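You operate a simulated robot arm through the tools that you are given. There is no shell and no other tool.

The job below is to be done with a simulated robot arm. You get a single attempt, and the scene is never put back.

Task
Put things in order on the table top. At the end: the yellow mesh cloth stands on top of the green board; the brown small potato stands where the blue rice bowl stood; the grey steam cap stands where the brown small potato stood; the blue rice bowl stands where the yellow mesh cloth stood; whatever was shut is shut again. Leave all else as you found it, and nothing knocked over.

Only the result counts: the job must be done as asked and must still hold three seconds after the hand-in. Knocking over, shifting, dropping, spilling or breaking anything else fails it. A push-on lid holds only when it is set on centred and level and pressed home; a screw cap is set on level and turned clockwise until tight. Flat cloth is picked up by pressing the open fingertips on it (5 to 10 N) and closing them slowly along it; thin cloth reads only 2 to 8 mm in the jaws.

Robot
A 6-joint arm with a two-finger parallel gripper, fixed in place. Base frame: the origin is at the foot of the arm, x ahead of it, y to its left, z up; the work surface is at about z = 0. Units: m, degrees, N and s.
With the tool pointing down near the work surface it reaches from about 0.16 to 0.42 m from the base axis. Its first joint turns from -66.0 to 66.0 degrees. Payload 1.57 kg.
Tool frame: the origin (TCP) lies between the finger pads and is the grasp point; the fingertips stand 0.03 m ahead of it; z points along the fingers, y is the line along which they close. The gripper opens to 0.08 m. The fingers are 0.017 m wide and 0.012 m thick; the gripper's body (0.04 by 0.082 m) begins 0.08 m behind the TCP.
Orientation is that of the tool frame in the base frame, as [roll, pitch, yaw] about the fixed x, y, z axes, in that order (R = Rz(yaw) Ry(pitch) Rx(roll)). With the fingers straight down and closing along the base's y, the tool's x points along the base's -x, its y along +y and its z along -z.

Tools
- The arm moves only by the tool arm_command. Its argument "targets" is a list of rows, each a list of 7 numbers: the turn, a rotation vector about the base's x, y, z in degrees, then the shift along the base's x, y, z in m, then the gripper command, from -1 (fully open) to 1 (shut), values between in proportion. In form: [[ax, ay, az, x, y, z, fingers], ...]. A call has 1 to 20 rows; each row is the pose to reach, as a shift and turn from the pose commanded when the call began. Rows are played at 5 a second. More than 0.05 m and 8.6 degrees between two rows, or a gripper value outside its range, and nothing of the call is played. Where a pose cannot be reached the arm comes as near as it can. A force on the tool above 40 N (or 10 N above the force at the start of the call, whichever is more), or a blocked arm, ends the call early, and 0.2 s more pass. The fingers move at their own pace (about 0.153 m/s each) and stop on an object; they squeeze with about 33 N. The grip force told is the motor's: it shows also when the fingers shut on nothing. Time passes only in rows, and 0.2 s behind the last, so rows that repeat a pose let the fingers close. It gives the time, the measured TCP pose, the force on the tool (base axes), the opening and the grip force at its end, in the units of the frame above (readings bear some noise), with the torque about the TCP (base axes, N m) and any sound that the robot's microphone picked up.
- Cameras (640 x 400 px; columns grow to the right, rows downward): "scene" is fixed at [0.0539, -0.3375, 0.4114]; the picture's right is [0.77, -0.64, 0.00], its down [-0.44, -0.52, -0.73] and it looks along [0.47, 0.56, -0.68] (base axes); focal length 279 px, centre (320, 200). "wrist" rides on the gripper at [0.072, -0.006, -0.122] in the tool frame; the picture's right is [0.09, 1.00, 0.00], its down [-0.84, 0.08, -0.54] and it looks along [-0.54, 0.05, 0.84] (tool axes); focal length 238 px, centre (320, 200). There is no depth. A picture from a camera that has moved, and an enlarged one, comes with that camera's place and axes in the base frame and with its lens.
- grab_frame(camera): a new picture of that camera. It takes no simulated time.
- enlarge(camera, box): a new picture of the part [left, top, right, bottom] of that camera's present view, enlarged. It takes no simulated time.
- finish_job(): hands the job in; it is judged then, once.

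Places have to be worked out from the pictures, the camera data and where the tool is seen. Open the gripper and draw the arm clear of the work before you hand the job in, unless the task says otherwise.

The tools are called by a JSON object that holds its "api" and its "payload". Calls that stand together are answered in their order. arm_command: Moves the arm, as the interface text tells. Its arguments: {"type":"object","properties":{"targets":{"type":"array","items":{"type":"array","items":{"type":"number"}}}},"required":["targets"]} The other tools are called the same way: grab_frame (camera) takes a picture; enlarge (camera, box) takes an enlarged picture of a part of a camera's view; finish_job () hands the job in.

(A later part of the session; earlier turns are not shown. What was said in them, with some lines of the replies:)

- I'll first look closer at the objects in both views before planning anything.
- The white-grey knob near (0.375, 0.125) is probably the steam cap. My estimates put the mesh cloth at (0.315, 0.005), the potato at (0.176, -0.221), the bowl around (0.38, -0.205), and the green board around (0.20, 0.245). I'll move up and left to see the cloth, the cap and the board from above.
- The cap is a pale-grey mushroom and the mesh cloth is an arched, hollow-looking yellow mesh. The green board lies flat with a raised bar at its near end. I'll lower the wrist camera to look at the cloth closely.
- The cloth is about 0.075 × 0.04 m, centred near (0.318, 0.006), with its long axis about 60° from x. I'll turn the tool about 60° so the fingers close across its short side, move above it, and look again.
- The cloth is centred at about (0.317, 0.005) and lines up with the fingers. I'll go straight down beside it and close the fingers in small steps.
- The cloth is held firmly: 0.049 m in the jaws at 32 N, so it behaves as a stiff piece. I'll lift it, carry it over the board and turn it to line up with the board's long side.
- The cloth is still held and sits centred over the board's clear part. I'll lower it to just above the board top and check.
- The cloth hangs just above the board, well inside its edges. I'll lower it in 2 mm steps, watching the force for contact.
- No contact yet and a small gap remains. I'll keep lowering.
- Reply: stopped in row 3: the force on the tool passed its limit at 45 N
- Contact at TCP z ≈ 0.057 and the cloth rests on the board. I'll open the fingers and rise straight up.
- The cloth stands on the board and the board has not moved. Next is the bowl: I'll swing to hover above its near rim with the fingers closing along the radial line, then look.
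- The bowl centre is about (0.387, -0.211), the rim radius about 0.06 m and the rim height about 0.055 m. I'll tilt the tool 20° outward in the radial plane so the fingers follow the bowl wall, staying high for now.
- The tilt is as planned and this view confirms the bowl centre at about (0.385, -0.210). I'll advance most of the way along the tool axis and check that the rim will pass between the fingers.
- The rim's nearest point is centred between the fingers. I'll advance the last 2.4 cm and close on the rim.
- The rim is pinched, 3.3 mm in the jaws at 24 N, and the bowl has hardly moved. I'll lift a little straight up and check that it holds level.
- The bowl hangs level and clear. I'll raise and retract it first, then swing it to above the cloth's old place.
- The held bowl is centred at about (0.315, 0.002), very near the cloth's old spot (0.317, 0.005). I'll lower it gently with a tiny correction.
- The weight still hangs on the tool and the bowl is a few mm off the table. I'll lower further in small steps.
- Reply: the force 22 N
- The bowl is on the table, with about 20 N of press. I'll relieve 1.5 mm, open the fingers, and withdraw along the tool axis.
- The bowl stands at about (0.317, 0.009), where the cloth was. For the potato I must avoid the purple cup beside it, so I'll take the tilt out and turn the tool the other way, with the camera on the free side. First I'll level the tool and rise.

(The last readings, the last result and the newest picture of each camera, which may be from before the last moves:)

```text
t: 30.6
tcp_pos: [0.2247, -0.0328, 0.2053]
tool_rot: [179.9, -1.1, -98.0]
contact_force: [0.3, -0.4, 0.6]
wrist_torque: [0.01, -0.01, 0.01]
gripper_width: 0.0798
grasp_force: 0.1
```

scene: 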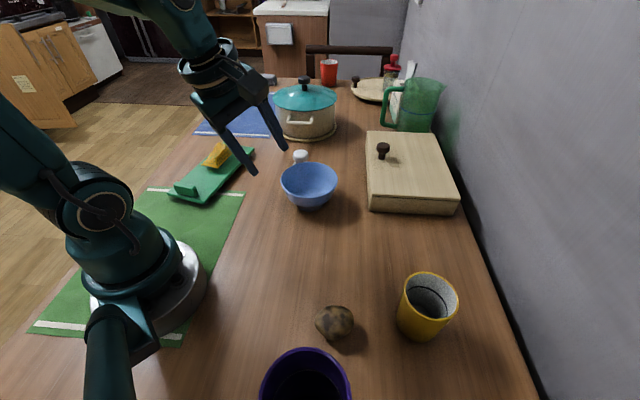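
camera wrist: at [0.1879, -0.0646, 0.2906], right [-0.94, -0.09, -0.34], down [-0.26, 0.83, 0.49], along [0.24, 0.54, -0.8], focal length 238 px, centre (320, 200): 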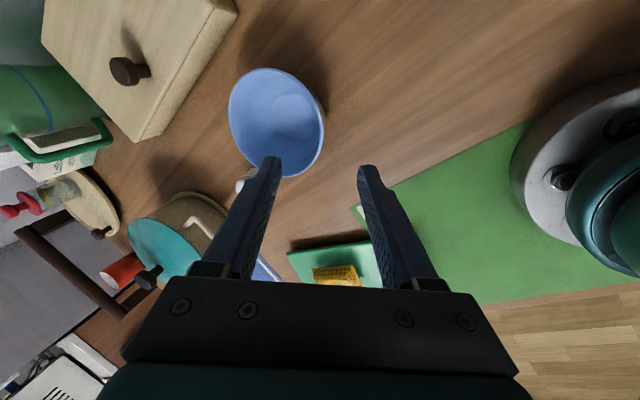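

The tool is nearly level. I'll yaw it step by step while swinging toward the potato.

{"api": "arm_command", "payload": {"targets": [[0, 0, -8, 0, -0.005, 0, -1], [0, 0, -16, 0, -0.01, 0, -1], [0, 0, -24, 0, -0.015, 0, -1], [0, 0, -32, 0, -0.02, 0, -1], [0, 0, -40, 0, -0.025, 0, -1], [0, 0, -48, 0, -0.03, 0, -1], [0, 0, -56, 0, -0.035, 0, -1], [0, 0, -64, 0, -0.04, 0, -1], [0, 0, -72, 0, -0.045, 0, -1], [0, 0, -80, 0, -0.05, 0, -1], [0, 0, -88, 0, -0.055, 0, -1], [0, 0, -96, 0, -0.06, 0, -1], [0, 0, -104, 0, -0.065, 0, -1], [0, 0, -112, 0, -0.07, 0, -1]]}}

```text
t: 33.5
tcp_pos: [0.2238, -0.1031, 0.2046]
tool_rot: [179.9, -1.2, 149.9]
contact_force: [0.8, -0.1, 0.1]
wrist_torque: [-0.01, 0.0, -0.02]
gripper_width: 0.08
grasp_force: 0.1
```

I'll continue the yaw to bring the camera to the free side and hover near the potato.

{"api": "arm_command", "payload": {"targets": [[0, 0, -8, -0.003, -0.008, 0, -1], [0, 0, -16, -0.006, -0.016, 0, -1], [0, 0, -24, -0.009, -0.024, 0, -1], [0, 0, -32, -0.012, -0.032, 0, -1], [0, 0, -40, -0.015, -0.04, 0, -1], [0, 0, -48, -0.018, -0.048, 0, -1], [0, 0, -56, -0.021, -0.056, 0, -1], [0, 0, -64, -0.024, -0.064, 0, -1], [0, 0, -72, -0.027, -0.072, 0, -1], [0, 0, -80, -0.03, -0.08, 0, -1], [0, 0, -88, -0.033, -0.088, 0, -1], [0, 0, -96, -0.036, -0.096, 0, -1], [0, 0, -104, -0.039, -0.104, 0, -1], [0, 0, -111.5, -0.042, -0.11, 0, -1], [0, 0, -111.5, -0.042, -0.11, 0, -1]]}}

{"api": "grab_frame", "payload": {"camera": "wrist"}}

{"api": "grab_frame", "payload": {"camera": "scene"}}

```text
t: 36.8
tcp_pos: [0.1808, -0.2129, 0.2049]
tool_rot: [-180.0, -1.2, 38.5]
contact_force: [0.1, -0.8, 0.6]
wrist_torque: [0.01, 0.01, 0.03]
gripper_width: 0.0801
grasp_force: 0.0
```

```text
taken
camera wrist: at [0.231, -0.1648, 0.3278], right [0.69, -0.72, 0.0], down [-0.62, -0.59, 0.52], along [-0.38, -0.36, -0.85], focal length 238 px, centre (320, 200)
```

wrist: 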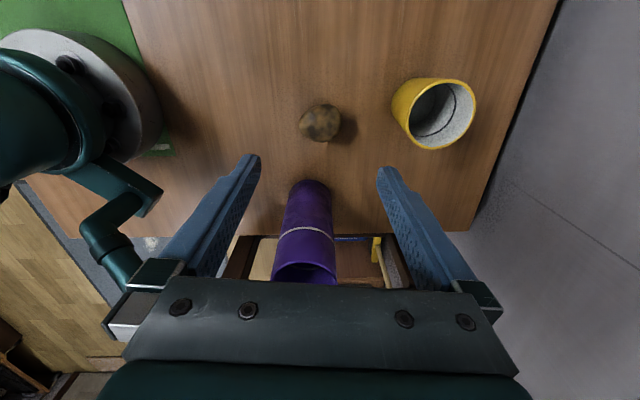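

```text
taken
```

scene: 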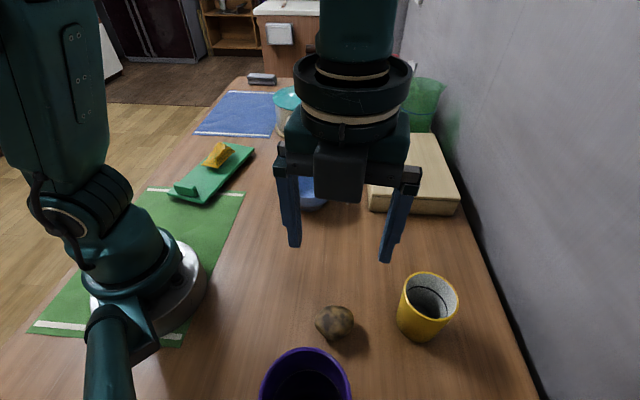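

The purple cup turns out to be tall (about 0.15 m) at about (0.08, -0.283), so the camera is now on the right side. I'll enlarge the potato to measure it.

{"api": "enlarge", "payload": {"camera": "wrist", "box": [270, 80, 370, 160]}}

{"api": "enlarge", "payload": {"camera": "scene", "box": [300, 290, 370, 350]}}

```text
5.00 times, centred on (320, 120) of wrist
camera zoom: at [0.231, -0.1648, 0.3278], right [0.69, -0.72, 0.0], down [-0.62, -0.59, 0.52], along [-0.38, -0.36, -0.85], focal length 1192 px, centre (320, 600)
```

zoom: 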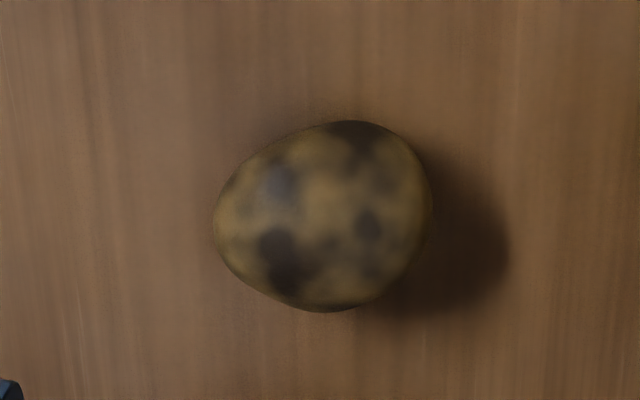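

```text
6.67 times, centred on (335, 320) of scene
camera zoom: at [0.0539, -0.3375, 0.4114], right [0.77, -0.64, 0.0], down [-0.44, -0.52, -0.73], along [0.47, 0.56, -0.68], focal length 1860 px, centre (220, -600)
```

zoom: 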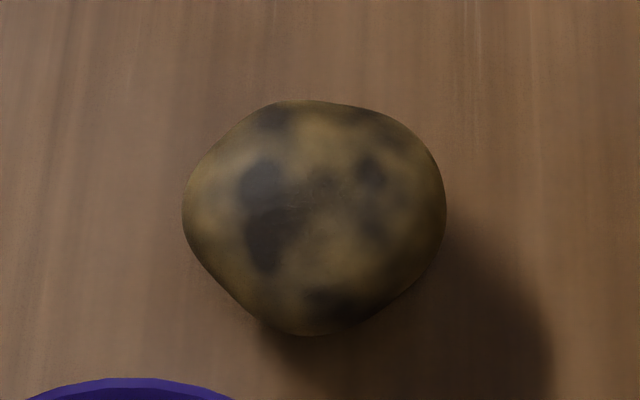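

The potato measures about 0.055 × 0.048 m, centred near (0.177, -0.219). I'll tilt 10° outward, which I'll also need for its far destination, and go down to a pre-grasp height.

{"api": "arm_command", "payload": {"targets": [[-3.9, -3.15, 0, -0.004, 0.002, -0.02, -1], [-7.77, -6.29, 0, -0.009, 0.004, -0.05, -1], [-7.77, -6.29, 0, -0.0128, 0.0049, -0.085, -1], [-7.77, -6.29, 0, -0.0128, 0.0049, -0.104, -1], [-7.77, -6.29, 0, -0.0128, 0.0049, -0.104, -1]]}}

{"api": "grab_frame", "payload": {"camera": "wrist"}}

{"api": "grab_frame", "payload": {"camera": "scene"}}

```text
t: 38.0
tcp_pos: [0.169, -0.2074, 0.1001]
tool_rot: [170.0, -1.3, 38.8]
contact_force: [0.7, 0.1, -0.1]
wrist_torque: [-0.02, 0.02, -0.02]
gripper_width: 0.0801
grasp_force: 0.0
```

```text
taken
camera wrist: at [0.2054, -0.1419, 0.2204], right [0.68, -0.71, 0.17], down [-0.67, -0.52, 0.53], along [-0.28, -0.48, -0.83], focal length 238 px, centre (320, 200)
```

wrist: 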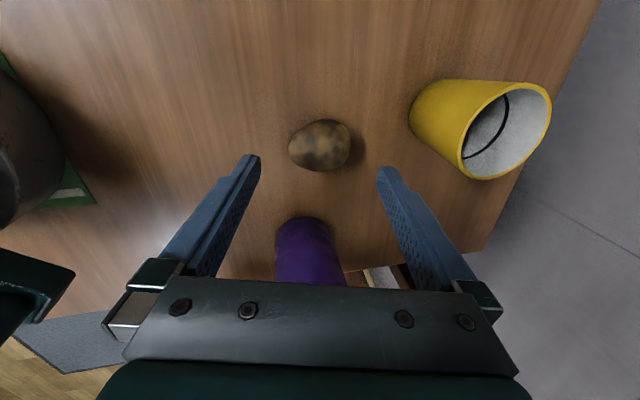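

```text
taken
```

scene: 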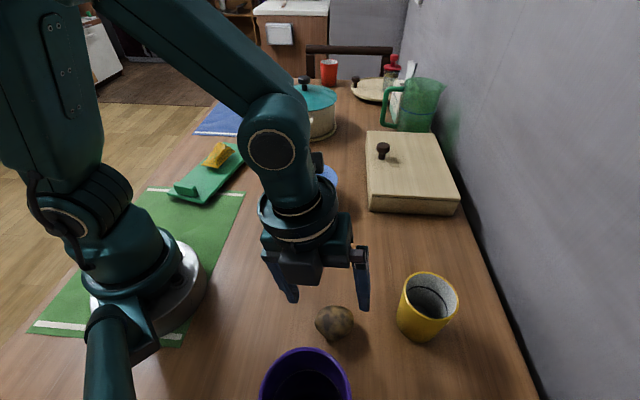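

The potato lies on the tool axis, centred between the fingers. I'll advance along the axis and close.

{"api": "arm_command", "payload": {"targets": [[0, 0, 0, 0.003, -0.004, -0.028, -1], [0, 0, 0, 0.005, -0.0063, -0.046, -1], [0, 0, 0, 0.0064, -0.008, -0.058, -1], [0, 0, 0, 0.0064, -0.008, -0.058, -1], [0, 0, 0, 0.0064, -0.008, -0.058, -0.7], [0, 0, 0, 0.0064, -0.008, -0.058, -0.5], [0, 0, 0, 0.0064, -0.008, -0.058, -0.35], [0, 0, 0, 0.0064, -0.008, -0.058, -0.2], [0, 0, 0, 0.0064, -0.008, -0.058, -0.1], [0, 0, 0, 0.0064, -0.008, -0.058, 0.1], [0, 0, 0, 0.0064, -0.008, -0.058, 0.1]]}}

{"api": "grab_frame", "payload": {"camera": "wrist"}}

{"api": "enlarge", "payload": {"camera": "scene", "box": [250, 250, 410, 370]}}

```text
t: 40.4
tcp_pos: [0.1749, -0.2141, 0.0417]
tool_rot: [170.1, -1.3, 38.7]
contact_force: [0.6, -0.6, 1.5]
wrist_torque: [-0.07, -0.02, 0.0]
gripper_width: 0.0568
grasp_force: 33.1
```

```text
taken
camera wrist: at [0.2109, -0.1495, 0.1614], right [0.68, -0.71, 0.17], down [-0.67, -0.52, 0.53], along [-0.28, -0.48, -0.83], focal length 238 px, centre (320, 200)
```

wrist: 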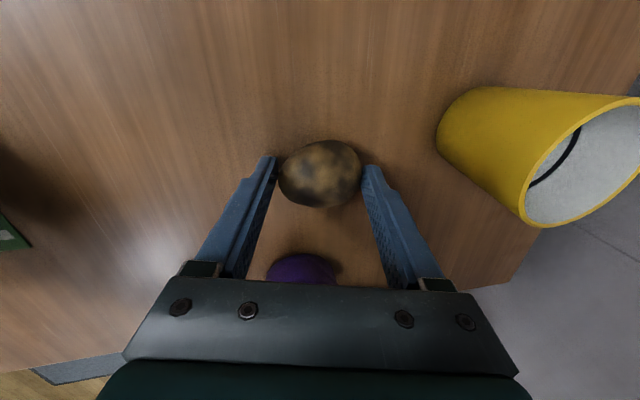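

```text
3.33 times, centred on (330, 310) of scene
camera zoom: at [0.0539, -0.3375, 0.4114], right [0.77, -0.64, 0.0], down [-0.44, -0.52, -0.73], along [0.47, 0.56, -0.68], focal length 930 px, centre (287, -167)
```

zoom: 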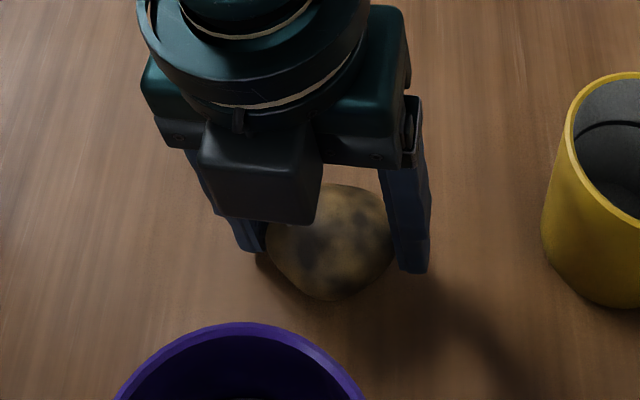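

The potato is held at 0.057 m and 33 N, centred; its original spot works out to about (0.177, -0.217). I'll lift it and carry it out toward the bowl's old place at (0.386, -0.211), keeping well left of the yellow cup.

{"api": "arm_command", "payload": {"targets": [[0, 0, 0, 0, 0, 0.025, 0.1], [0, 0, 0, 0, 0, 0.06, 0.1], [0, 0, 0, 0.002, 0.01, 0.095, 0.1], [0, 0, 3, 0.03, 0.025, 0.1, 0.1], [0, 0, 6, 0.065, 0.035, 0.1, 0.1], [0, 0, 10, 0.1, 0.038, 0.1, 0.1], [0, 0, 14, 0.135, 0.032, 0.1, 0.1], [0, 0, 18, 0.17, 0.02, 0.09, 0.1], [0, 0, 22.1, 0.2, 0.01, 0.075, 0.1], [0, 0, 22.1, 0.2079, 0.005, 0.05, 0.1], [0, 0, 22.1, 0.2079, 0.005, 0.05, 0.1]]}}

{"api": "grab_frame", "payload": {"camera": "wrist"}}

{"api": "grab_frame", "payload": {"camera": "scene"}}

```text
t: 42.8
tcp_pos: [0.3833, -0.2112, 0.0907]
tool_rot: [170.1, -1.3, 61.0]
contact_force: [0.4, -0.5, -1.4]
wrist_torque: [0.0, 0.02, -0.03]
gripper_width: 0.0566
grasp_force: 33.6
```

```text
taken
camera wrist: at [0.3917, -0.1372, 0.2107], right [0.9, -0.4, 0.17], down [-0.43, -0.73, 0.53], along [-0.08, -0.55, -0.83], focal length 238 px, centre (320, 200)
```

wrist: 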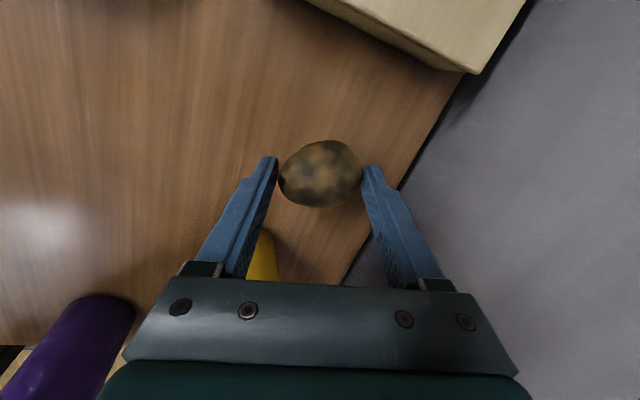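

```text
taken
```

scene: 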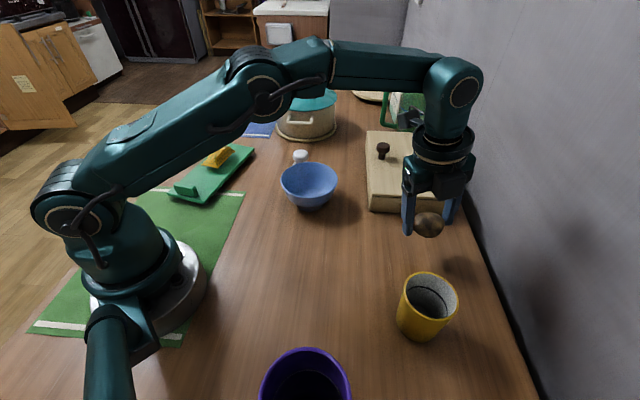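

The potato is over the target at about (0.386, -0.212), and everything is within reach. I'll lower it to table height slowly.

{"api": "arm_command", "payload": {"targets": [[0, 0, 0, 0, 0.001, -0.025, 0.1], [0, 0, 0, 0, 0.001, -0.04, 0.1], [0, 0, 0, 0, 0.001, -0.045, 0.1], [0, 0, 0, 0, 0.001, -0.047, 0.1], [0, 0, 0, 0, 0.001, -0.048, 0.1], [0, 0, 0, 0, 0.001, -0.048, 0.1]]}}

{"api": "enlarge", "payload": {"camera": "scene", "box": [350, 180, 480, 280]}}

```text
t: 44.1
tcp_pos: [0.383, -0.2111, 0.0446]
tool_rot: [170.0, -1.3, 60.9]
contact_force: [0.2, 0.6, -1.3]
wrist_torque: [-0.03, 0.0, 0.02]
gripper_width: 0.0566
grasp_force: 33.3
```

```text
4.00 times, centred on (415, 230) of scene
camera zoom: at [0.0539, -0.3375, 0.4114], right [0.77, -0.64, 0.0], down [-0.44, -0.52, -0.73], along [0.47, 0.56, -0.68], focal length 1116 px, centre (-60, 80)
```

zoom: 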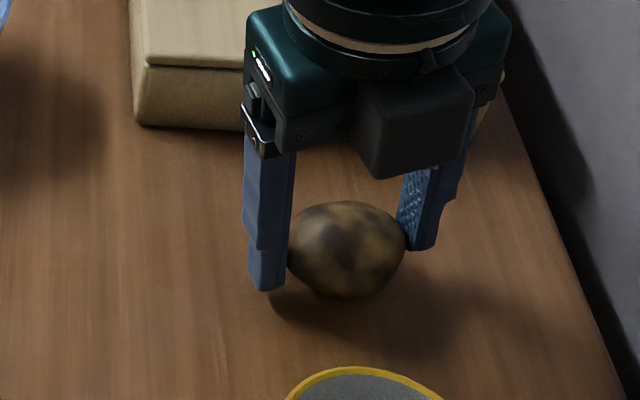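

It is still just off the table, since the pickup was at z = 0.0417. I'll lower in 1 mm steps.

{"api": "arm_command", "payload": {"targets": [[0, 0, 0, 0, 0, -0.001, 0.1], [0, 0, 0, 0, 0, -0.002, 0.1], [0, 0, 0, 0, 0, -0.003, 0.1], [0, 0, 0, 0, 0, -0.003, 0.1]]}}

```text
t: 45.1
tcp_pos: [0.3829, -0.2114, 0.0427]
tool_rot: [170.0, -1.2, 60.8]
contact_force: [-2.2, 1.4, 5.9]
wrist_torque: [-0.03, 0.01, -0.04]
gripper_width: 0.0562
grasp_force: 33.0
```

The force shows contact of about 6 N. I'll open slowly so the potato does not roll, then withdraw along the tool axis.

{"api": "arm_command", "payload": {"targets": [[0, 0, 0, 0, 0, 0, -0.36], [0, 0, 0, 0, 0, 0, -0.42], [0, 0, 0, 0, 0, 0, -0.5], [0, 0, 0, 0, 0, 0, -0.65], [0, 0, 0, 0, 0, 0, -0.85], [0, 0, 0, 0, 0, 0, -1], [0, 0, 0, 0, 0, 0, -1]]}}

{"api": "grab_frame", "payload": {"camera": "wrist"}}

{"api": "enlarge", "payload": {"camera": "scene", "box": [350, 180, 480, 280]}}

```text
t: 46.8
tcp_pos: [0.3827, -0.2102, 0.0422]
tool_rot: [170.0, -1.3, 60.8]
contact_force: [-0.8, -0.5, 0.2]
wrist_torque: [0.04, 0.01, -0.02]
gripper_width: 0.0796
grasp_force: 0.0
```

```text
taken
camera wrist: at [0.3923, -0.136, 0.1612], right [0.9, -0.4, 0.17], down [-0.43, -0.73, 0.53], along [-0.08, -0.55, -0.83], focal length 238 px, centre (320, 200)
```

wrist: 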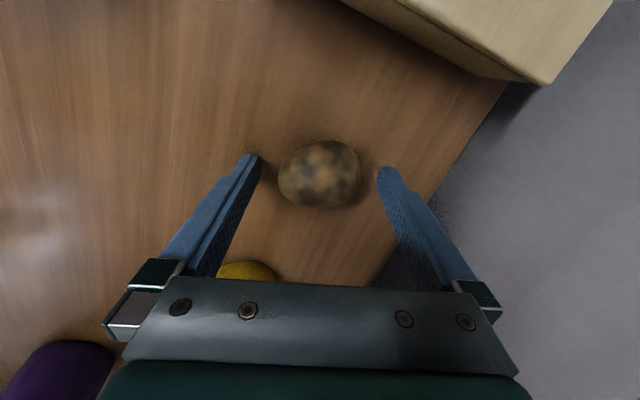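

```text
4.00 times, centred on (415, 230) of scene
camera zoom: at [0.0539, -0.3375, 0.4114], right [0.77, -0.64, 0.0], down [-0.44, -0.52, -0.73], along [0.47, 0.56, -0.68], focal length 1116 px, centre (-60, 80)
```

zoom: 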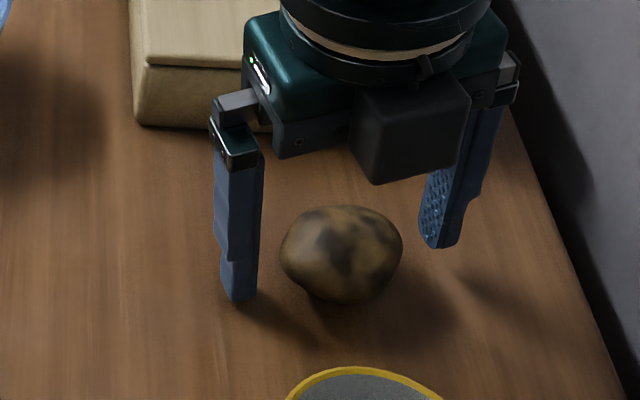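

The potato stands still on the bowl's old spot. I'll withdraw along the axis, rise, and level the tool.

{"api": "arm_command", "payload": {"targets": [[0, 0, 0, -0.003, 0.002, 0.02, -1], [0, 0, 0, -0.008, 0.0045, 0.05, -1], [0, 0, 0, -0.0145, 0.008, 0.095, -1], [0, 0, 0, -0.03, 0.02, 0.13, -1], [1.87, 4.68, 0, -0.05, 0.04, 0.14, -1], [3.74, 9.36, 0, -0.06, 0.06, 0.14, -1], [3.74, 9.36, 0, -0.06, 0.06, 0.14, -1]]}}

{"api": "grab_frame", "payload": {"camera": "scene"}}

```text
t: 48.4
tcp_pos: [0.3253, -0.1484, 0.1822]
tool_rot: [-180.0, -0.1, 60.8]
contact_force: [-0.2, -0.4, 0.3]
wrist_torque: [0.01, -0.01, 0.0]
gripper_width: 0.08
grasp_force: 0.1
```

```text
taken
```

scene: 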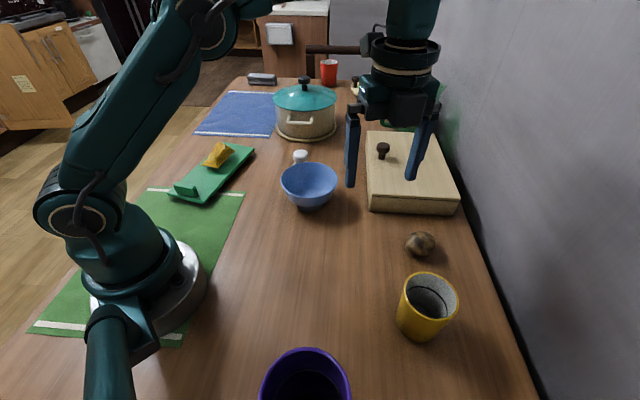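

The potato sits at about (0.384, -0.214). Next I'll swing to hover above the grey cap, estimated at (0.375, 0.124), and look.

{"api": "arm_command", "payload": {"targets": [[0, 0, 6.7, 0.003, 0.038, 0, -1], [0, 0, 13.4, 0.008, 0.076, 0, -1], [0, 0, 20.1, 0.014, 0.114, 0, -1], [0, 0, 26.8, 0.022, 0.152, 0, -1], [0, 0, 33.5, 0.03, 0.19, 0, -1], [0, 0, 40.2, 0.038, 0.23, -0.01, -1], [0, 0, 47, 0.046, 0.27, -0.02, -1], [0, 0, 47, 0.046, 0.27, -0.03, -1], [0, 0, 47, 0.046, 0.27, -0.03, -1]]}}

{"api": "grab_frame", "payload": {"camera": "wrist"}}

{"api": "grab_frame", "payload": {"camera": "scene"}}

```text
t: 50.4
tcp_pos: [0.3701, 0.1191, 0.1538]
tool_rot: [-179.8, 0.0, 107.7]
contact_force: [0.1, -0.1, -0.6]
wrist_torque: [-0.01, 0.02, -0.03]
gripper_width: 0.0798
grasp_force: 0.1
```

```text
taken
camera wrist: at [0.3422, 0.1871, 0.2743], right [0.92, 0.39, 0.0], down [0.33, -0.77, 0.54], along [0.21, -0.5, -0.84], focal length 238 px, centre (320, 200)
```

wrist: 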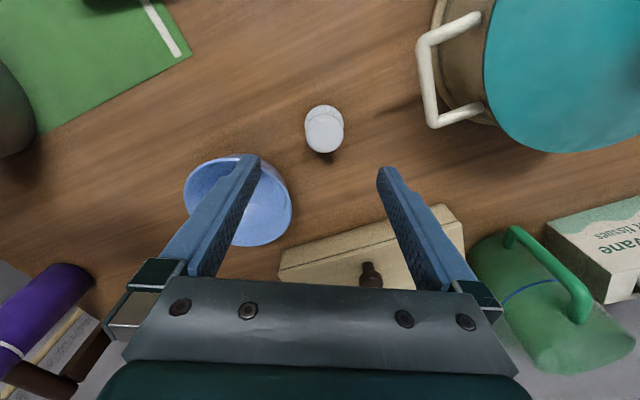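

```text
taken
```

scene: 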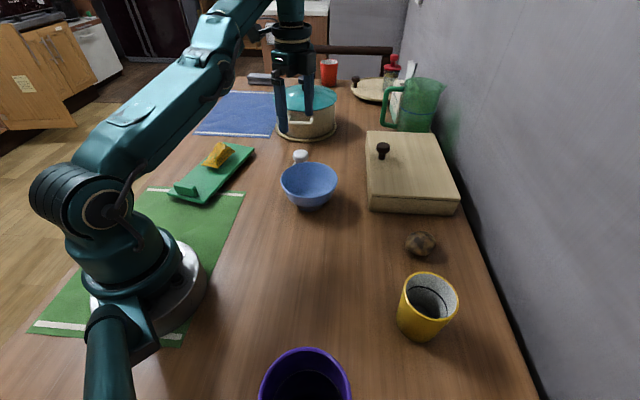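

{"api": "enlarge", "payload": {"camera": "wrist", "box": [280, 90, 370, 170]}}

```text
5.00 times, centred on (325, 130) of wrist
camera zoom: at [0.3422, 0.1871, 0.2743], right [0.92, 0.39, 0.0], down [0.33, -0.77, 0.54], along [0.21, -0.5, -0.84], focal length 1192 px, centre (295, 550)
```

zoom: 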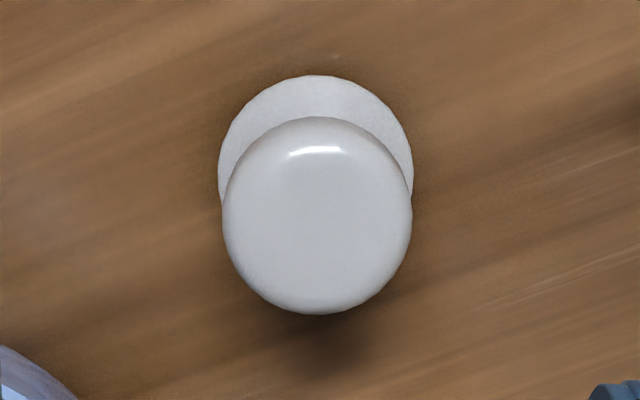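

The cap's axis is at about (0.375, 0.120), its head about 0.039 m wide at z ≈ 0.02–0.04 above a 0.044 m base flange. I'll go straight down so the fingertips stop above the flange, then close on the head.

{"api": "arm_command", "payload": {"targets": [[0, 0, 0, 0.003, 0.001, -0.03, -1], [0, 0, 0, 0.005, 0.001, -0.06, -1], [0, 0, 0, 0.005, 0.001, -0.09, -1], [0, 0, 0, 0.005, 0.001, -0.106, -1], [0, 0, 0, 0.005, 0.001, -0.106, -1], [0, 0, 0, 0.005, 0.001, -0.106, -0.6], [0, 0, 0, 0.005, 0.001, -0.106, -0.3], [0, 0, 0, 0.005, 0.001, -0.106, -0.1]]}}

{"api": "grab_frame", "payload": {"camera": "wrist"}}

{"api": "enlarge", "payload": {"camera": "scene", "box": [250, 110, 350, 190]}}

```text
t: 52.1
tcp_pos: [0.375, 0.1202, 0.0459]
tool_rot: [-179.9, 0.0, 107.8]
contact_force: [0.3, 0.2, 0.3]
wrist_torque: [0.0, 0.0, -0.04]
gripper_width: 0.0441
grasp_force: 0.0
```

```text
taken
camera wrist: at [0.3464, 0.1872, 0.1668], right [0.92, 0.39, 0.0], down [0.33, -0.77, 0.54], along [0.21, -0.5, -0.84], focal length 238 px, centre (320, 200)
```

wrist: 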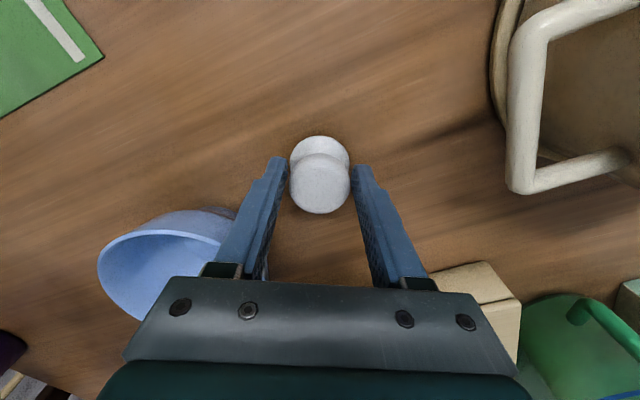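

```text
5.00 times, centred on (300, 150) of scene
camera zoom: at [0.0539, -0.3375, 0.4114], right [0.77, -0.64, 0.0], down [-0.44, -0.52, -0.73], along [0.47, 0.56, -0.68], focal length 1395 px, centre (420, 450)
```

zoom: 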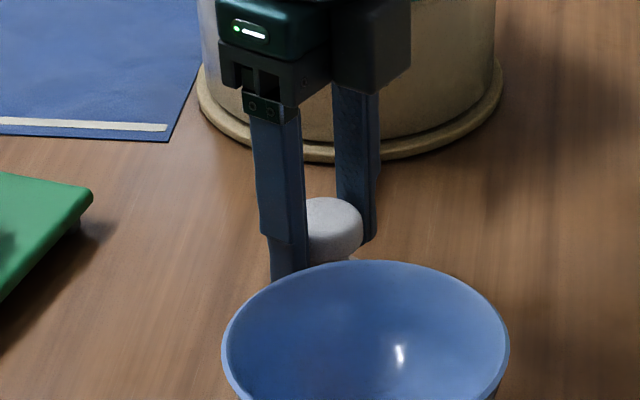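

The head is centred between the fingers with a millimetre or two each side. I'll close the grip.

{"api": "arm_command", "payload": {"targets": [[0, 0, 0, 0, 0, 0, 0.0], [0, 0, 0, 0, 0, 0, 0.1], [0, 0, 0, 0, 0, 0, 0.3], [0, 0, 0, 0, 0, 0, 0.3]]}}

{"api": "grab_frame", "payload": {"camera": "wrist"}}

```text
t: 53.1
tcp_pos: [0.3748, 0.1204, 0.0459]
tool_rot: [-180.0, 0.0, 107.8]
contact_force: [-0.8, -0.6, 2.1]
wrist_torque: [0.02, -0.01, -0.01]
gripper_width: 0.0356
grasp_force: 32.8
```

```text
taken
camera wrist: at [0.3464, 0.1872, 0.1668], right [0.92, 0.39, 0.0], down [0.33, -0.77, 0.54], along [0.21, -0.5, -0.84], focal length 238 px, centre (320, 200)
```

wrist: 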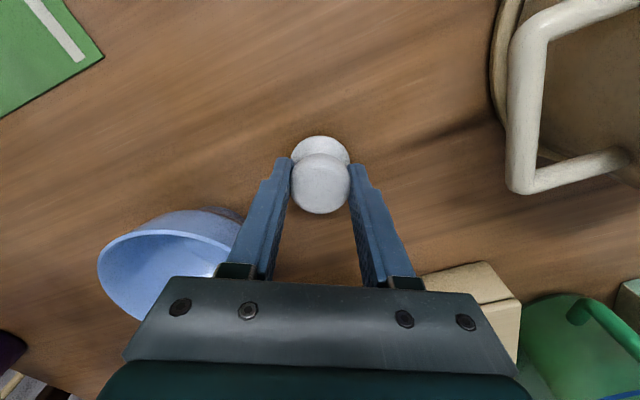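

The cap's head is held at 0.036 m and 33 N. I'll lift it well clear and carry it over to the potato's old place, turning the tool with the arm.

{"api": "arm_command", "payload": {"targets": [[0, 0, 0, 0, 0, 0.03, 0.3], [0, 0, 0, 0, 0, 0.07, 0.3], [0, 0, 0, 0, 0, 0.11, 0.3], [0, 0, -7, -0.02, -0.034, 0.13, 0.3], [0, 0, -14, -0.04, -0.068, 0.13, 0.3], [0, 0, -21, -0.06, -0.102, 0.13, 0.3], [0, 0, -28, -0.08, -0.136, 0.13, 0.3], [0, 0, -35, -0.1, -0.17, 0.13, 0.3], [0, 0, -42, -0.12, -0.204, 0.13, 0.3], [0, 0, -49, -0.14, -0.238, 0.13, 0.3], [0, 0, -56, -0.16, -0.272, 0.13, 0.3], [0, 0, -63, -0.18, -0.306, 0.12, 0.3], [0, 0, -68.6, -0.198, -0.337, 0.1, 0.3], [0, 0, -68.6, -0.198, -0.337, 0.07, 0.3], [0, 0, -68.6, -0.198, -0.337, 0.07, 0.3]]}}

{"api": "grab_frame", "payload": {"camera": "wrist"}}

{"api": "grab_frame", "payload": {"camera": "scene"}}

```text
t: 56.4
tcp_pos: [0.2335, -0.2962, 0.1761]
tool_rot: [-179.6, 0.0, 39.2]
contact_force: [0.3, 0.7, 0.0]
wrist_torque: [0.0, 0.0, 0.05]
gripper_width: 0.0356
grasp_force: 33.7
out of reach, approached as far as the arm can: row 4, 5, 6, 7, 8, 9, 10, 11, 12, 13, 14, 15
```

```text
taken
camera wrist: at [0.2859, -0.2474, 0.2968], right [0.7, -0.71, -0.01], down [-0.6, -0.59, 0.54], along [-0.39, -0.38, -0.84], focal length 238 px, centre (320, 200)
```

wrist: 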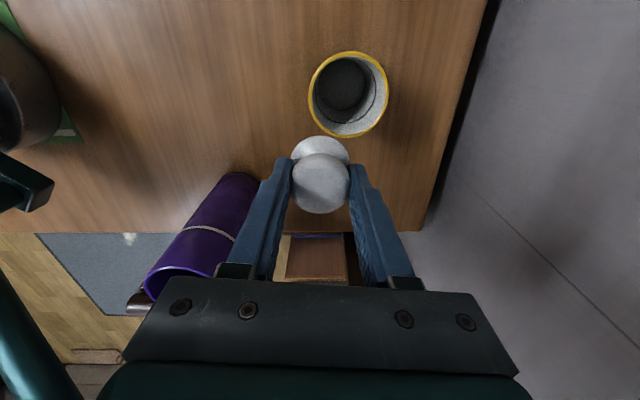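

```text
taken
```

scene: 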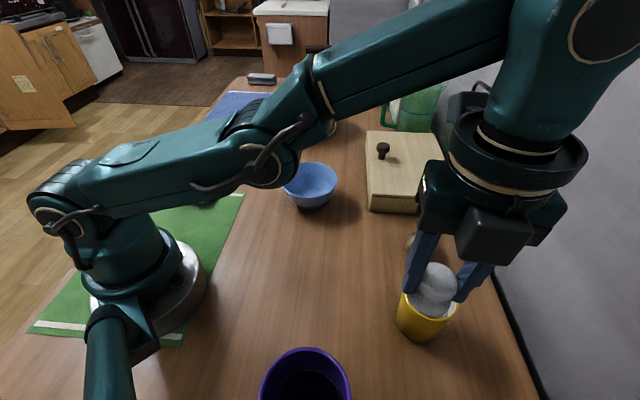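

The arm ran into its stretched-out limit when I lifted at far reach. It now holds the cap high at (0.234, -0.296, 0.176), near the yellow cup but above it. I'll send one null row to learn which pose counts as commanded before moving on.

{"api": "arm_command", "payload": {"targets": [[0, 0, 0, 0, 0, 0, 0.3]]}}

{"api": "enlarge", "payload": {"camera": "scene", "box": [340, 200, 540, 360]}}

```text
t: 56.8
tcp_pos: [0.2347, -0.2971, 0.1759]
tool_rot: [-179.6, 0.0, 39.2]
contact_force: [-0.1, 0.4, -0.4]
wrist_torque: [-0.01, -0.01, 0.0]
gripper_width: 0.0355
grasp_force: 33.1
```

```text
2.50 times, centred on (440, 280) of scene
camera zoom: at [0.0539, -0.3375, 0.4114], right [0.77, -0.64, 0.0], down [-0.44, -0.52, -0.73], along [0.47, 0.56, -0.68], focal length 697 px, centre (20, 0)
```

zoom: 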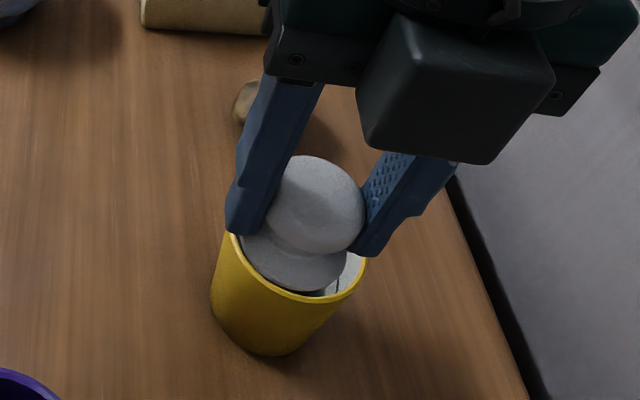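

The commanded pose is now the actual one, and nothing was touched. I'll swing back to about −25° azimuth, over open table, then go down, which bends the elbow again.

{"api": "arm_command", "payload": {"targets": [[0, 0, 6.7, 0.032, 0.03, 0, 0.3], [0, 0, 13.7, 0.062, 0.064, 0, 0.3], [0, 0, 20.2, 0.086, 0.1, 0, 0.3], [0, 0, 26.7, 0.106, 0.138, 0, 0.3], [0, 0, 26.7, 0.106, 0.138, -0.015, 0.3], [0, 0, 26.7, 0.106, 0.138, -0.03, 0.3], [0, 0, 26.7, 0.106, 0.138, -0.045, 0.3], [0, 0, 26.7, 0.106, 0.138, -0.06, 0.3], [0, 0, 26.7, 0.106, 0.138, -0.06, 0.3]]}}

{"api": "grab_frame", "payload": {"camera": "scene"}}

```text
t: 58.8
tcp_pos: [0.3414, -0.1619, 0.1168]
tool_rot: [180.0, 0.0, 65.9]
contact_force: [-0.8, 0.9, -0.4]
wrist_torque: [0.01, -0.01, 0.01]
gripper_width: 0.0354
grasp_force: 33.6
```

```text
taken
```

scene: 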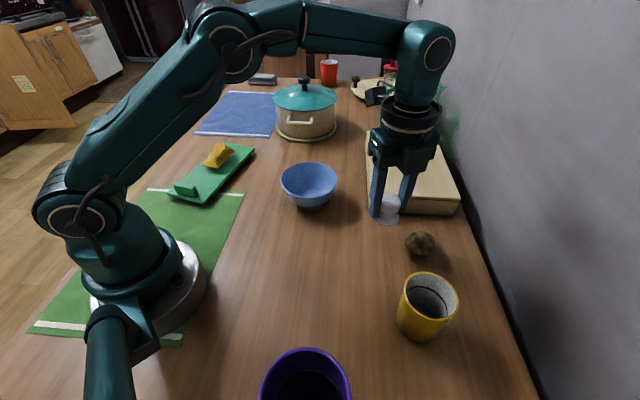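

The elbow is bent again and the cap is still held firmly. I'll retract inward, then swing to the potato's old place at (0.177, -0.217).

{"api": "arm_command", "payload": {"targets": [[0, 0, 0, -0.04, 0.015, 0, 0.3], [0, 0, 0, -0.08, 0.03, 0, 0.3], [0, 0, -6, -0.105, 0.01, 0, 0.3], [0, 0, -13, -0.13, -0.015, 0, 0.3], [0, 0, -20, -0.15, -0.04, 0, 0.3], [0, 0, -26.7, -0.1644, -0.0551, 0, 0.3], [0, 0, -26.7, -0.1644, -0.0551, -0.03, 0.3], [0, 0, -26.7, -0.1644, -0.0551, -0.05, 0.3], [0, 0, -26.7, -0.1644, -0.0551, -0.05, 0.3]]}}

{"api": "grab_frame", "payload": {"wrist": "wrist", "camera": "wrist"}}

{"api": "grab_frame", "payload": {"camera": "scene"}}

```text
t: 60.8
tcp_pos: [0.1765, -0.2161, 0.0672]
tool_rot: [180.0, 0.0, 39.3]
contact_force: [-0.8, -0.2, -0.9]
wrist_torque: [0.03, -0.03, 0.04]
gripper_width: 0.0353
grasp_force: 33.0
```

```text
taken
camera wrist: at [0.2282, -0.1651, 0.1881], right [0.7, -0.71, 0.0], down [-0.6, -0.59, 0.54], along [-0.39, -0.38, -0.84], focal length 238 px, centre (320, 200)
```

wrist: 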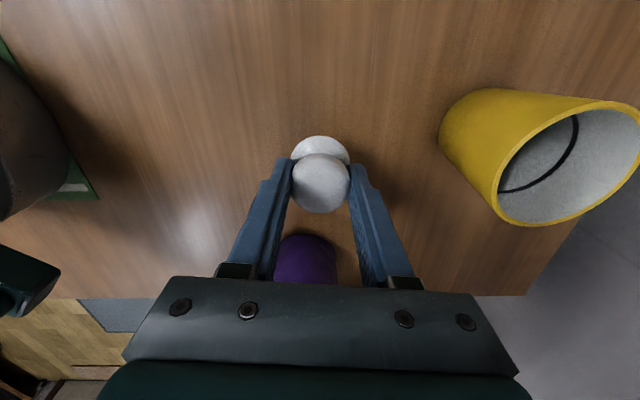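

```text
taken
```

scene: 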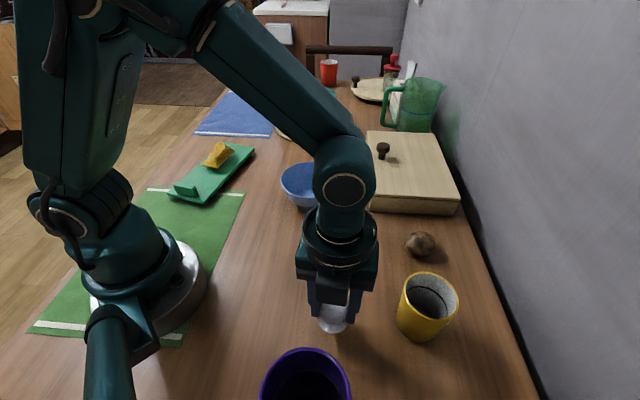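

The cap is over the spot and upright. I'll lower it to table contact in small steps.

{"api": "arm_command", "payload": {"targets": [[0, 0, 0, 0, 0, -0.01, 0.3], [0, 0, 0, 0, 0, -0.016, 0.3], [0, 0, 0, 0, 0, -0.018, 0.3], [0, 0, 0, 0, 0, -0.02, 0.3], [0, 0, 0, 0, 0, -0.0205, 0.3], [0, 0, 0, 0, 0, -0.0205, 0.3]]}}

{"api": "enlarge", "payload": {"camera": "scene", "box": [280, 270, 380, 350]}}

```text
t: 62.1
tcp_pos: [0.1767, -0.2148, 0.0469]
tool_rot: [180.0, 0.0, 39.2]
contact_force: [0.0, -0.1, -0.5]
wrist_torque: [-0.02, 0.02, 0.02]
gripper_width: 0.0352
grasp_force: 32.9
```

```text
5.00 times, centred on (330, 310) of scene
camera zoom: at [0.0539, -0.3375, 0.4114], right [0.77, -0.64, 0.0], down [-0.44, -0.52, -0.73], along [0.47, 0.56, -0.68], focal length 1395 px, centre (270, -350)
```

zoom: 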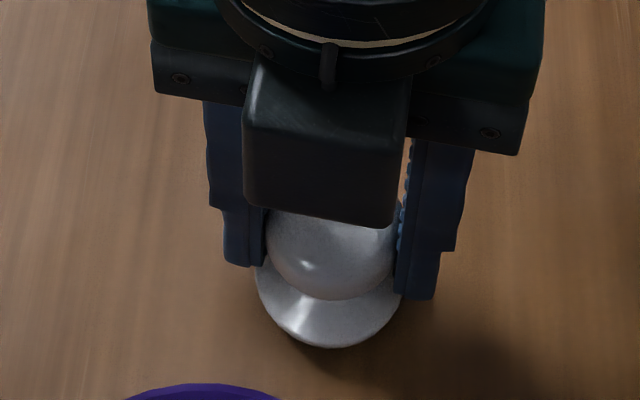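

There is almost no gap left and no contact yet. I'll take it down another 1–2 mm.

{"api": "arm_command", "payload": {"targets": [[0, 0, 0, 0, -0.001, -0.0007, 0.3], [0, 0, 0, 0, -0.001, -0.0014, 0.3], [0, 0, 0, 0, -0.001, -0.002, 0.3], [0, 0, 0, 0, -0.001, -0.002, 0.3]]}}

```text
t: 63.1
tcp_pos: [0.177, -0.2162, 0.0451]
tool_rot: [179.9, 0.0, 39.2]
contact_force: [-1.4, 4.5, 23.8]
wrist_torque: [0.24, 0.05, 0.02]
gripper_width: 0.0352
grasp_force: 32.4
```

Contact made. I'll relieve slightly, open the fingers slowly, then rise straight up.

{"api": "arm_command", "payload": {"targets": [[0, 0, 0, 0, 0, 0.001, 0.3], [0, 0, 0, 0, 0, 0.001, 0.12], [0, 0, 0, 0, 0, 0.001, 0.0], [0, 0, 0, 0, 0, 0.001, -0.3], [0, 0, 0, 0, 0, 0.001, -0.7], [0, 0, 0, 0, 0, 0.001, -0.9], [0, 0, 0, 0, 0, 0.001, -0.9], [0, 0, 0, 0, 0, 0.03, -0.9], [0, 0, 0, 0, 0, 0.07, -0.9], [0, 0, 0, 0, 0, 0.11, -0.9], [0, 0, 0, 0, 0, 0.15, -0.9], [0, 0, 0, 0, 0, 0.15, -0.9]]}}

{"api": "grab_frame", "payload": {"camera": "wrist"}}

{"api": "grab_frame", "payload": {"camera": "scene"}}

```text
t: 65.8
tcp_pos: [0.177, -0.2171, 0.1971]
tool_rot: [179.9, -0.1, 39.3]
contact_force: [0.8, -1.0, -0.2]
wrist_torque: [-0.02, 0.0, -0.01]
gripper_width: 0.0758
grasp_force: 0.1
```

```text
taken
camera wrist: at [0.2276, -0.1658, 0.3178], right [0.7, -0.71, 0.0], down [-0.6, -0.59, 0.54], along [-0.39, -0.38, -0.84], focal length 238 px, centre (320, 200)
```

wrist: 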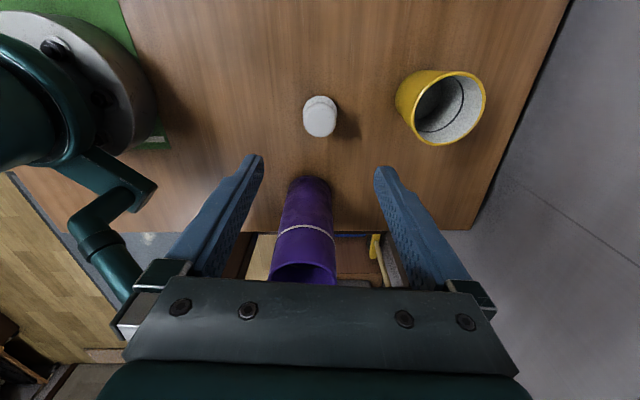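

```text
taken
```

scene: 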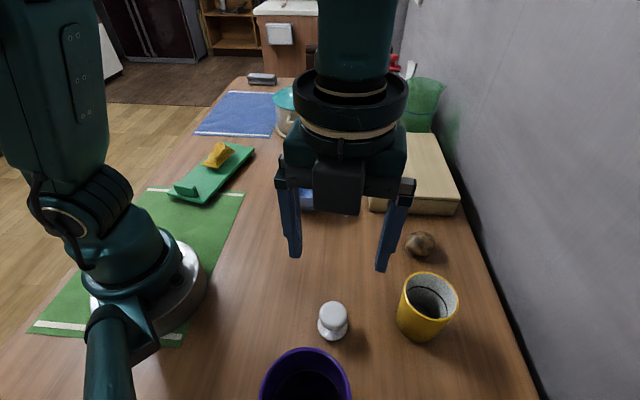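

The cap stands upright on the potato's old place. I'll draw the arm back and up, clear of everything, and inspect the whole scene.

{"api": "arm_command", "payload": {"targets": [[0, 0, 0, 0.01, 0.03, 0.015, -1], [0, 0, 0, 0.02, 0.06, 0.03, -1], [0, 0, 0, 0.02, 0.1, 0.04, -1], [0, 0, 0, 0.02, 0.14, 0.04, -1], [0, 0, 0, 0.015, 0.18, 0.04, -1], [0, 0, 0, 0.015, 0.22, 0.04, -1], [0, 0, 0, 0.015, 0.22, 0.04, -1], [0, 0, 0, 0.015, 0.22, 0.04, -1]]}}

{"api": "grab_frame", "payload": {"camera": "scene"}}

{"api": "enlarge", "payload": {"camera": "scene", "box": [160, 60, 480, 260]}}

{"api": "enlarge", "payload": {"camera": "scene", "box": [240, 200, 560, 400]}}

{"api": "grab_frame", "payload": {"camera": "wrist"}}

```text
t: 67.5
tcp_pos: [0.1947, 0.0034, 0.2348]
tool_rot: [-180.0, 0.0, 39.2]
contact_force: [0.1, 0.6, 0.1]
wrist_torque: [0.02, 0.03, 0.01]
gripper_width: 0.0802
grasp_force: 0.0
```

```text
taken
```

scene: 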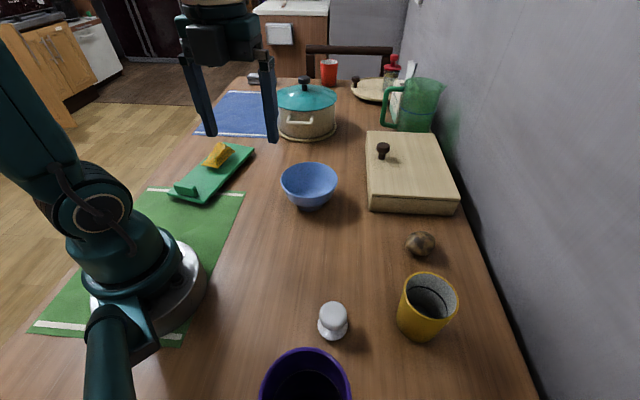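

```text
2.00 times, centred on (320, 160) of scene
camera zoom: at [0.0539, -0.3375, 0.4114], right [0.77, -0.64, 0.0], down [-0.44, -0.52, -0.73], along [0.47, 0.56, -0.68], focal length 558 px, centre (320, 280)
```

zoom: 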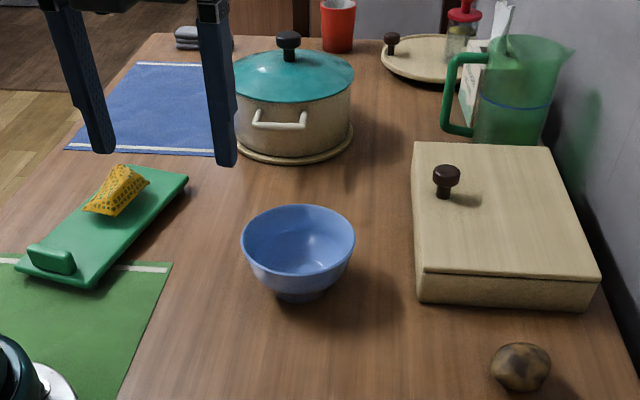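

```text
2.00 times, centred on (400, 300) of scene
camera zoom: at [0.0539, -0.3375, 0.4114], right [0.77, -0.64, 0.0], down [-0.44, -0.52, -0.73], along [0.47, 0.56, -0.68], focal length 558 px, centre (160, 0)
```

zoom: 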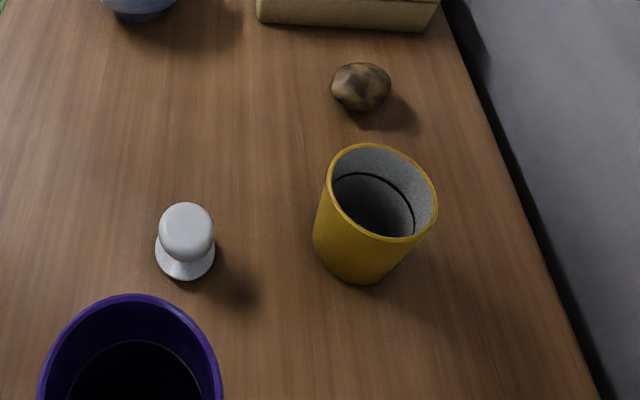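

```text
taken
camera wrist: at [0.2451, 0.0543, 0.3561], right [0.7, -0.71, 0.0], down [-0.6, -0.59, 0.54], along [-0.39, -0.38, -0.84], focal length 238 px, centre (320, 200)
```

wrist: 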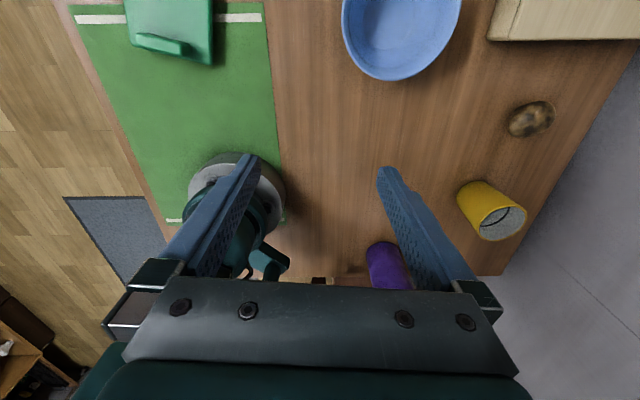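

All four pieces stand where they should:
- the cloth is on the board
- the bowl is at about (0.315, 0.009)
- the potato is at about (0.384, -0.214)
- the cap is at about (0.177, -0.217)

The box and pot are still shut, the cups are unmoved, the gripper is open and the arm is clear. I'm handing in the job.

{"api": "finish_job", "payload": {}}

```text
The job is handed in.
```

I finished the rearrangement and handed it in; the verdict isn't back. The last pictures show everything standing as asked:

| Item | Where it is now | Target position |
|---|---|---|
| Yellow mesh cloth | on top of the green board, well inside its edges | on the board |
| Blue rice bowl | about (0.315, 0.009) | the cloth's old place, about (0.317, 0.005) |
| Brown small potato | about (0.384, -0.214) | the bowl's old place, about (0.386, -0.211) |
| Grey steam cap | about (0.177, -0.217), upright | the potato's old place, about (0.177, -0.217) |

Positions are x and y in metres, worked out from the camera pictures, so they carry an error of several millimetres.

- **Steam cap identity:** I took the pale-grey mushroom-shaped knob to be the grey steam cap. Nothing else within reach fitted the name.
- **Reach problem:** While I carried the cap, the arm ran out to full stretch and stopped with the cap above the yellow cup. I backed it out from there. Nothing was touched, and the cup looks unmoved.
- **Everything else:** I did not open anything. The wooden box and the pot are still shut, the purple cup looks unmoved, and nothing was knocked over. The gripper is open and the arm is clear of the work.
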